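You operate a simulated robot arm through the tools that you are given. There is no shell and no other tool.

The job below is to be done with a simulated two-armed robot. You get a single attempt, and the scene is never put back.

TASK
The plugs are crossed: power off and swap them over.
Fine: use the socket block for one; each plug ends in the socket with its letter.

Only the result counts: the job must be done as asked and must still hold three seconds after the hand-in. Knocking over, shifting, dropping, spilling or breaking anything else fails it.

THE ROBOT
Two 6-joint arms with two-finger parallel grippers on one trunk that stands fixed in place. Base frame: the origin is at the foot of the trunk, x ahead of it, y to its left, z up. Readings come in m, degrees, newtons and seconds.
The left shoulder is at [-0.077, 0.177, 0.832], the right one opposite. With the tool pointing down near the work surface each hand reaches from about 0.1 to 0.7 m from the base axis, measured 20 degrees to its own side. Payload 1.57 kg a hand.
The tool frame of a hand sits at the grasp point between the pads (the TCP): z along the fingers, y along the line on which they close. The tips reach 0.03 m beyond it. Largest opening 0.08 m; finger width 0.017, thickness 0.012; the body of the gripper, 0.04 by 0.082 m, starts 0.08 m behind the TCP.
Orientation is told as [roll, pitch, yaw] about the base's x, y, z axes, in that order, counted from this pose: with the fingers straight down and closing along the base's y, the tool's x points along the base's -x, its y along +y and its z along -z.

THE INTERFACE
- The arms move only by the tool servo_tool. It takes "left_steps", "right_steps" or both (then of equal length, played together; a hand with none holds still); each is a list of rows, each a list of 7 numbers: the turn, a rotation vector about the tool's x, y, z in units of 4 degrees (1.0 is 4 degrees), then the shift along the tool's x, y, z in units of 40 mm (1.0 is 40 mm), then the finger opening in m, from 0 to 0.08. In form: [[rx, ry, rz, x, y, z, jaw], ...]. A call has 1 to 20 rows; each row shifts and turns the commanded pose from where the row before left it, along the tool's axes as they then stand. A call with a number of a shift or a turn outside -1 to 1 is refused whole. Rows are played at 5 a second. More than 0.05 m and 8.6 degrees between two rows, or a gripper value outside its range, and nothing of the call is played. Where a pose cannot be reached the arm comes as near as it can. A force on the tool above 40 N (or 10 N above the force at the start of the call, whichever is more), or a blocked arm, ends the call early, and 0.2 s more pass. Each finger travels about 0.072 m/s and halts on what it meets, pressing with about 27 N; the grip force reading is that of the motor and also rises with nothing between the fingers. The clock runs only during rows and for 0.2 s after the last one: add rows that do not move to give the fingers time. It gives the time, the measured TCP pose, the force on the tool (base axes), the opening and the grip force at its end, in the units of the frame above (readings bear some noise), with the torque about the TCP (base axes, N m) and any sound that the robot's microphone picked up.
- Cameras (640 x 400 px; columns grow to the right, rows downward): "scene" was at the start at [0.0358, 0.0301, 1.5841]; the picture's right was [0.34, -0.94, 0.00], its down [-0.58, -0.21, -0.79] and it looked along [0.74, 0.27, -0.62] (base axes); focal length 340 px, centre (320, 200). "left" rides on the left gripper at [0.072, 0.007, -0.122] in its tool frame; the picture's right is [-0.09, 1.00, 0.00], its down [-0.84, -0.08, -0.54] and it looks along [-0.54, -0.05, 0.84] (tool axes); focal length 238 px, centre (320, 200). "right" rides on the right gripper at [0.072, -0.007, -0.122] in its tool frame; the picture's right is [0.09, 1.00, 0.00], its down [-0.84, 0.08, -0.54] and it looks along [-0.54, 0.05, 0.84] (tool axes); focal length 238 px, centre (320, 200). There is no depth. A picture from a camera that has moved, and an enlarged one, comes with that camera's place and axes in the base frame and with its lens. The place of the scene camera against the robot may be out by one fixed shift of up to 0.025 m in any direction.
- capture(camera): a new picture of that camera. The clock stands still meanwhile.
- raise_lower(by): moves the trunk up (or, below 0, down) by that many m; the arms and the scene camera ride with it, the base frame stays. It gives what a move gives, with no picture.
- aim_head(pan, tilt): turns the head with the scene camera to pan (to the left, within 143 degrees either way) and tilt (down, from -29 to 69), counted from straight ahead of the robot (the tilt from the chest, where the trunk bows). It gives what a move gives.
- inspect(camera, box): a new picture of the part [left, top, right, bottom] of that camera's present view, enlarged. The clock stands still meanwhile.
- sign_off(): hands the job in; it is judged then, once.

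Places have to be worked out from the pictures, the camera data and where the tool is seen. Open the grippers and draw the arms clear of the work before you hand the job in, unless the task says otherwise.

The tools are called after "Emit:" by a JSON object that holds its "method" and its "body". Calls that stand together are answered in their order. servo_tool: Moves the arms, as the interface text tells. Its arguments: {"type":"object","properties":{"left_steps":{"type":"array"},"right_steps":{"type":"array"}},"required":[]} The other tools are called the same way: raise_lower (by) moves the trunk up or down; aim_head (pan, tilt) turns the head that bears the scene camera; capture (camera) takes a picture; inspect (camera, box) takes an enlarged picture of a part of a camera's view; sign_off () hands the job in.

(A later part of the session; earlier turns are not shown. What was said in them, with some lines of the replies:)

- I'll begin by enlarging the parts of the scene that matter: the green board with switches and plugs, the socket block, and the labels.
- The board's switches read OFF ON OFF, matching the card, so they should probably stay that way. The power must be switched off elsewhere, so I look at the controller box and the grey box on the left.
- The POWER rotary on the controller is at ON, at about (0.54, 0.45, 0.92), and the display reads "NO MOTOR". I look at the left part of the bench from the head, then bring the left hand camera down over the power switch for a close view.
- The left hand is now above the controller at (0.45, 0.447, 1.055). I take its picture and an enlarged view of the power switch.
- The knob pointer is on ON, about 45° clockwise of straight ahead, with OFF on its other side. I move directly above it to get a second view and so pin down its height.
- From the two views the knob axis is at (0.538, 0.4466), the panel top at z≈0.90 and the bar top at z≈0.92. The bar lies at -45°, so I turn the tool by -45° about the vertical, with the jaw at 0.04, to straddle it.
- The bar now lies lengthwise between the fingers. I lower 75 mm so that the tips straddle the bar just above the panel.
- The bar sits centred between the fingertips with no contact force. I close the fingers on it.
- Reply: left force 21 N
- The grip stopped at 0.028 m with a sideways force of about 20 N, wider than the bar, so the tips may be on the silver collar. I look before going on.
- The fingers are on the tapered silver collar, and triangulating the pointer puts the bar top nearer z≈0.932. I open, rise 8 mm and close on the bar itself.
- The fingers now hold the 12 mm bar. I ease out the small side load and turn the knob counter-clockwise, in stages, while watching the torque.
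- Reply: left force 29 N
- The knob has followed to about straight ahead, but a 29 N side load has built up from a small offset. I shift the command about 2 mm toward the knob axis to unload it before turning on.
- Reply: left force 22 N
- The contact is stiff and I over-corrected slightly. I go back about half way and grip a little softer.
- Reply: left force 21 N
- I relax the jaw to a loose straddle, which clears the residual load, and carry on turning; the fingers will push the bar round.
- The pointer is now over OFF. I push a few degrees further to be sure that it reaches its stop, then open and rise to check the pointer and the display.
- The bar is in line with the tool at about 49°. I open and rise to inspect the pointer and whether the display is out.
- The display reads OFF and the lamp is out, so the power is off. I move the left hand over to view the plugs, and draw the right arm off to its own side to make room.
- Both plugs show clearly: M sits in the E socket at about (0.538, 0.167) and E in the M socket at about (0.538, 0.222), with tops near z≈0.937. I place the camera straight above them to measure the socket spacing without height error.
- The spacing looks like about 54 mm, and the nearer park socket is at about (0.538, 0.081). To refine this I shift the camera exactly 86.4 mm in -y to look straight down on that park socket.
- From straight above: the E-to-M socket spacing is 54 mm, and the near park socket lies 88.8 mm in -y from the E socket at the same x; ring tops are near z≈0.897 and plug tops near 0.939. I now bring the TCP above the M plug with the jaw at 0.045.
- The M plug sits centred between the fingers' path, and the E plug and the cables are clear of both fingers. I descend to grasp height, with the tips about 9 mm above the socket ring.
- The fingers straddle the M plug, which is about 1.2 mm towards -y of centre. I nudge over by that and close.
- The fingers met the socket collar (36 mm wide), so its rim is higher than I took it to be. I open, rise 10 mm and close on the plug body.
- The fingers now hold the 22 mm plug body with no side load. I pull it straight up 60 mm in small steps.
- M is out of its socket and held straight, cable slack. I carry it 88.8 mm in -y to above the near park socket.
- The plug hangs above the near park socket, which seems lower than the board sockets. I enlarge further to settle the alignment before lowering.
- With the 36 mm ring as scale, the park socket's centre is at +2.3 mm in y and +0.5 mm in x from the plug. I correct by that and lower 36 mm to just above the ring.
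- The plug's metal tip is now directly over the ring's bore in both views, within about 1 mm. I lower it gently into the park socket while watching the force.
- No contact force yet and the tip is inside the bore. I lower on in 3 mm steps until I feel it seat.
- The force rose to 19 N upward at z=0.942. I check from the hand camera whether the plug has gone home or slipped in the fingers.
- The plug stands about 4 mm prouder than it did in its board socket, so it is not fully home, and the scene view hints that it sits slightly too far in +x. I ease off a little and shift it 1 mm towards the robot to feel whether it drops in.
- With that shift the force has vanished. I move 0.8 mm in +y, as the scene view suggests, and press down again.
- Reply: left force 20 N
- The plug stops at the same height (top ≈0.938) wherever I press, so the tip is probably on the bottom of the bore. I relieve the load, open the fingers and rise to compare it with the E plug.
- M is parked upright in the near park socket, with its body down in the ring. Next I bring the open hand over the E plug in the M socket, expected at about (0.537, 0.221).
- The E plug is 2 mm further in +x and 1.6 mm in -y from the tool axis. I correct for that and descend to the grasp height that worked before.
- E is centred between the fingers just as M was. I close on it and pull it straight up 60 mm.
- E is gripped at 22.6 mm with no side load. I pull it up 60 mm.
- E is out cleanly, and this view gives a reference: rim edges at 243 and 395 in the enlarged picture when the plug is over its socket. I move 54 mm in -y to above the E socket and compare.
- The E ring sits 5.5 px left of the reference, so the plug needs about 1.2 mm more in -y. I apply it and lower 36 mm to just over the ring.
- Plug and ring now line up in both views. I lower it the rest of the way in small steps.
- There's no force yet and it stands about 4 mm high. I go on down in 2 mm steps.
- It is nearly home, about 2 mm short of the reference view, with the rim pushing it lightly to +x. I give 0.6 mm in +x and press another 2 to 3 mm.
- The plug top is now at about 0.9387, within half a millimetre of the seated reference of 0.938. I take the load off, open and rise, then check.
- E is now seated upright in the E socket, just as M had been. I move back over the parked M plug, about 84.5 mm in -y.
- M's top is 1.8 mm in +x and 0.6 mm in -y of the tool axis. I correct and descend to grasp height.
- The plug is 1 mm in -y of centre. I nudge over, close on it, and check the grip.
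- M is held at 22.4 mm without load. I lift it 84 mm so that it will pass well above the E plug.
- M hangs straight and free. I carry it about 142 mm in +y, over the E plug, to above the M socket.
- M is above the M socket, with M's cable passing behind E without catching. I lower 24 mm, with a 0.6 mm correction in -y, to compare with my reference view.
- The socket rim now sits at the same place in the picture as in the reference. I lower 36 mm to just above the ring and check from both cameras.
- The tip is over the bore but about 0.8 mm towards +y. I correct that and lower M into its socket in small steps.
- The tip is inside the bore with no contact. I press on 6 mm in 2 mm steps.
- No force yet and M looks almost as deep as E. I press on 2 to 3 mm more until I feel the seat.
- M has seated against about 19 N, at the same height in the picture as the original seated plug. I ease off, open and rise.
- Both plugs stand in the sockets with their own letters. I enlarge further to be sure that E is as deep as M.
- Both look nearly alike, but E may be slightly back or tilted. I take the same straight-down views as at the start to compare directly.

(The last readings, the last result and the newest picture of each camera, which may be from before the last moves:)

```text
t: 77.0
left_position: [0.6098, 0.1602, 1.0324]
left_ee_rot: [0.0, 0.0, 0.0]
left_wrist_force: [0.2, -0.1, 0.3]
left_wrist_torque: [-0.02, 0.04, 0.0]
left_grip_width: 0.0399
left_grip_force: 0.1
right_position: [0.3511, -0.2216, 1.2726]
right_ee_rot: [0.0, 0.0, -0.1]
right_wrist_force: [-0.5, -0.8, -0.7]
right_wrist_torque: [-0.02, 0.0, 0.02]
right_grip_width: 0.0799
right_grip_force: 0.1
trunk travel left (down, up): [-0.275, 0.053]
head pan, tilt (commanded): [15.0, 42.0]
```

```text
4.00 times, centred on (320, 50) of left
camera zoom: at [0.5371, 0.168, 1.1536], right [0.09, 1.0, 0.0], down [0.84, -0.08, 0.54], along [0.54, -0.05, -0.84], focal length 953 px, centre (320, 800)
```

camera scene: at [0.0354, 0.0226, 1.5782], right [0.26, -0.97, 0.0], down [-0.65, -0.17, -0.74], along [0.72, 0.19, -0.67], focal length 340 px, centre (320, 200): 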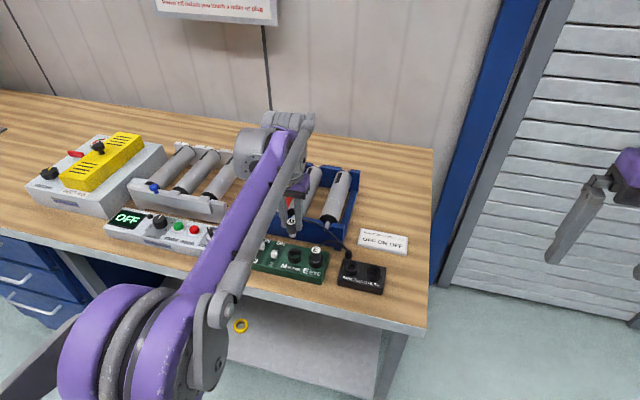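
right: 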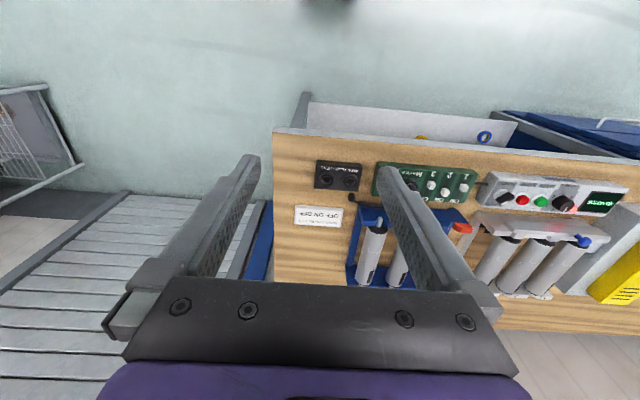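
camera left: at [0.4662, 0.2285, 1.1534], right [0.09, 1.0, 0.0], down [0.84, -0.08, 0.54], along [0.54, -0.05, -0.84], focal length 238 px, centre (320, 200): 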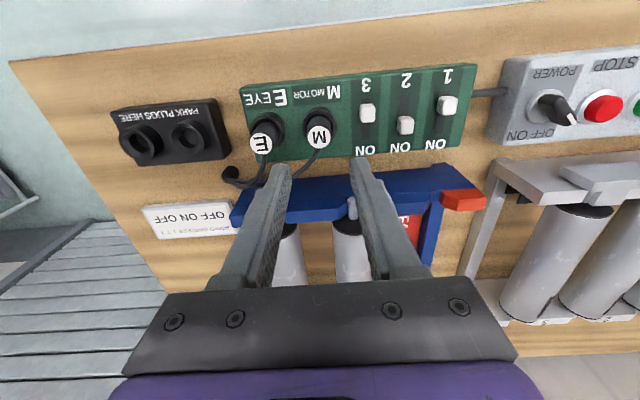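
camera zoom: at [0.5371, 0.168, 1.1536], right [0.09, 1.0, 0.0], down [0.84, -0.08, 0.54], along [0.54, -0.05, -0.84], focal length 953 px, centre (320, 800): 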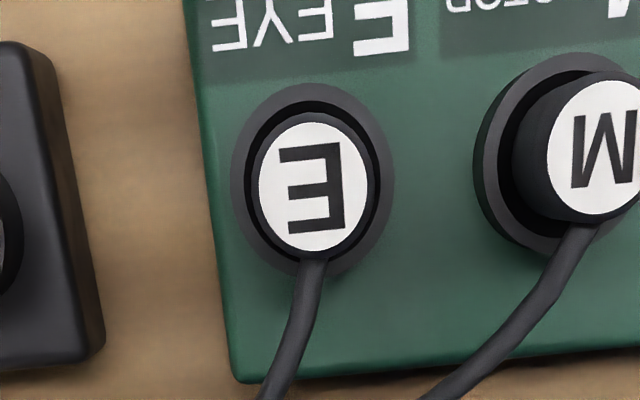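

Both plugs match the original seated views: labels the same size, tops at about 0.937 to 0.938, and centred in their rings within 1.3 mm. I now rise and draw the left arm back to its starting place with the gripper open.

Emit:
{"method": "servo_tool", "body": {"left_steps": [[0, 0, 0, 0, 0, -0.5, 0.05], [0, 0, 0, 0, 0, -0.9, 0.06], [0, 0, 0, 0, 0, -0.9, 0.08], [0, 0, 0, 0, 0, -0.9, 0.08], [0, 0, 0, 0, 0, -0.9, 0.08], [0, 0, 0, 0.7, 0.7, -0.2, 0.08], [0, 0, 0, 0.7, 0.7, -0.2, 0.08], [0, 0, 0, 0.7, 0.7, -0.2, 0.08], [0, 0, 0, 0.7, 0.7, -0.2, 0.08], [0, 0, 0, 0.7, 0.7, -0.2, 0.08], [0, 0, 0, 0.7, 0.7, -0.2, 0.08], [0, 0, 0, 0.7, 0.7, 0, 0.08], [0, 0, 0, 0.7, 0.7, 0, 0.08], [0, 0, 0, 0.4, 0.4, 0, 0.08], [0, 0, 0, 0, 0, 0, 0.08]]}}

Emit:
{"method": "capture", "body": {"camera": "scene"}}

Emit:
{"method": "inspect", "body": {"camera": "scene", "box": [230, 220, 410, 320]}}

Emit:
{"method": "capture", "body": {"camera": "left"}}

```text
t: 80.2
left_position: [0.4251, 0.419, 1.2481]
left_ee_rot: [0.1, 0.1, -0.1]
left_wrist_force: [0.2, -0.3, -0.9]
left_wrist_torque: [0.0, -0.01, 0.0]
left_grip_width: 0.0802
left_grip_force: 0.0
left hand out of reach, approached as far as the arm can: row 3, 4, 5, 7, 8, 9, 10, 11, 12, 13, 14
right_position: [0.3497, -0.2217, 1.2732]
right_ee_rot: [0.0, 0.0, 0.0]
right_wrist_force: [0.1, 0.1, 0.6]
right_wrist_torque: [0.02, 0.03, 0.0]
right_grip_width: 0.08
right_grip_force: 0.1
trunk travel left (down, up): [-0.275, 0.053]
head pan, tilt (commanded): [15.0, 42.0]
```

```text
taken
camera scene: at [0.0356, 0.0223, 1.5782], right [0.26, -0.97, 0.0], down [-0.65, -0.17, -0.74], along [0.72, 0.19, -0.67], focal length 340 px, centre (320, 200)
```

scene: 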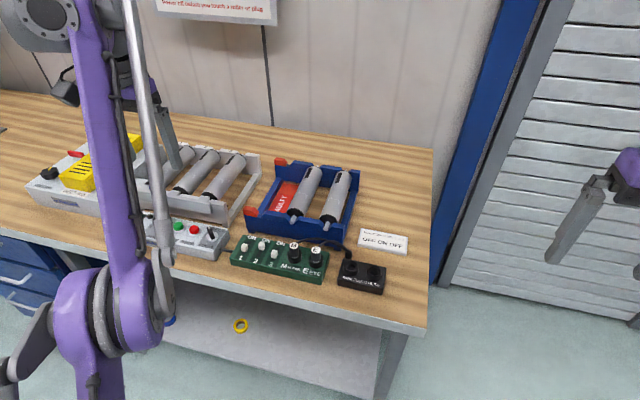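

```text
3.56 times, centred on (320, 270) of scene
camera zoom: at [0.0356, 0.0223, 1.5782], right [0.26, -0.97, 0.0], down [-0.65, -0.17, -0.74], along [0.72, 0.19, -0.67], focal length 1209 px, centre (320, -49)
```

zoom: 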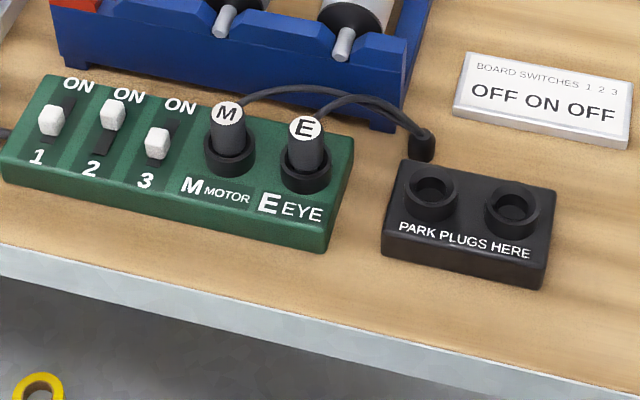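

```text
taken
camera left: at [0.3529, 0.4269, 1.369], right [0.09, 1.0, 0.0], down [0.84, -0.08, 0.54], along [0.54, -0.05, -0.84], focal length 238 px, centre (320, 200)
```

left: 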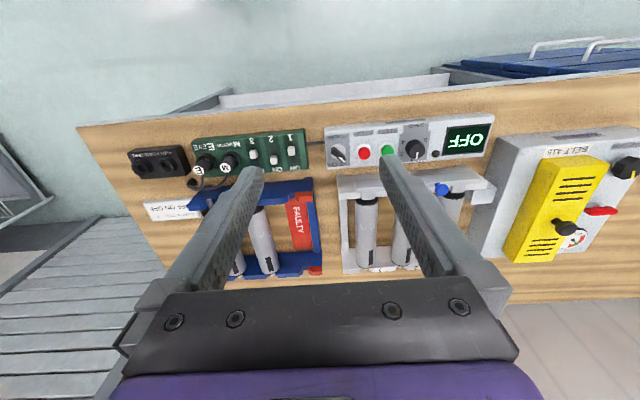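

The arm is clear, the display still reads OFF, the board switches still read OFF ON OFF, and the park block is empty and unmoved. One last close look at both plugs' depth from the head camera.

Emit:
{"method": "inspect", "body": {"camera": "scene", "box": [284, 238, 332, 268]}}

Emit:
{"method": "inspect", "body": {"camera": "scene", "box": [140, 200, 240, 270]}}

```text
13.33 times, centred on (308, 253) of scene
camera zoom: at [0.0356, 0.0223, 1.5782], right [0.26, -0.97, 0.0], down [-0.65, -0.17, -0.74], along [0.72, 0.19, -0.67], focal length 4533 px, centre (480, -507)
```

zoom: 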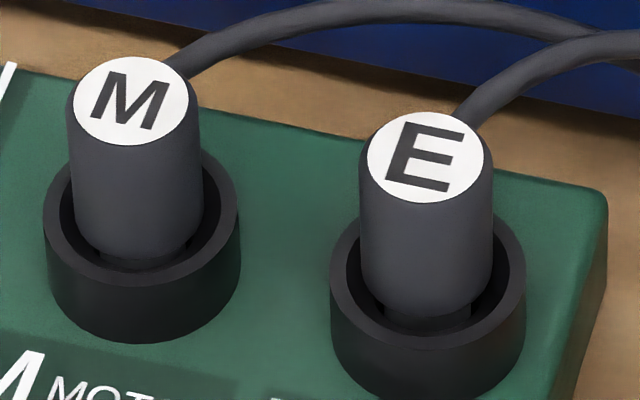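

```text
5.71 times, centred on (190, 235) of scene
camera zoom: at [0.0356, 0.0223, 1.5782], right [0.26, -0.97, 0.0], down [-0.65, -0.17, -0.74], along [0.72, 0.19, -0.67], focal length 1943 px, centre (1063, 0)
```

zoom: 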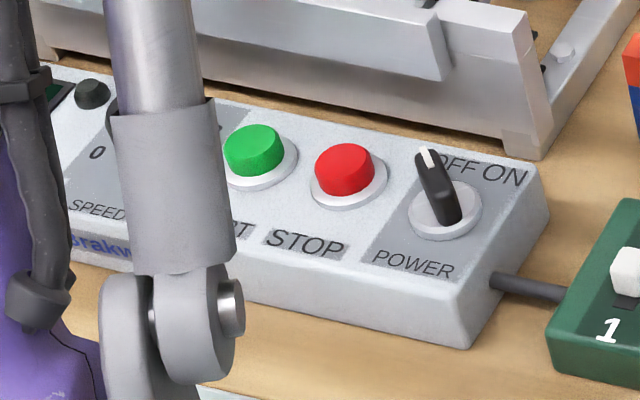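

Everything checks out: POWER points to OFF, M is in the MOTOR socket and E in the EYE socket, both as deep as the plugs were at the start. Nothing else has moved, and both arms are clear with open grippers, so I hand the job in.

Emit:
{"method": "sign_off", "body": {}}

```text
The job is handed in.
```

The plugs are swapped. M is in the MOTOR socket, E is in the EYE socket, and the power is off. I used the park block only to hold M while E was moved, and it is empty again.

- **Power:** the POWER knob points to OFF and the display reads OFF. I left it off, as you did not ask for it back on.
- **Plugs:** both went in against 17 to 19 N and match how deep the plugs sat at the start. E sits about 1 mm further back in its socket than M, as M did there at the start.
- **Everything else:** the board switches are still OFF ON OFF, and nothing else appears to have moved. The fingers did close briefly on the power knob's collar and on the E socket's rim before I corrected the height. Neither looks disturbed.

Both arms are clear of the work, with their grippers open.
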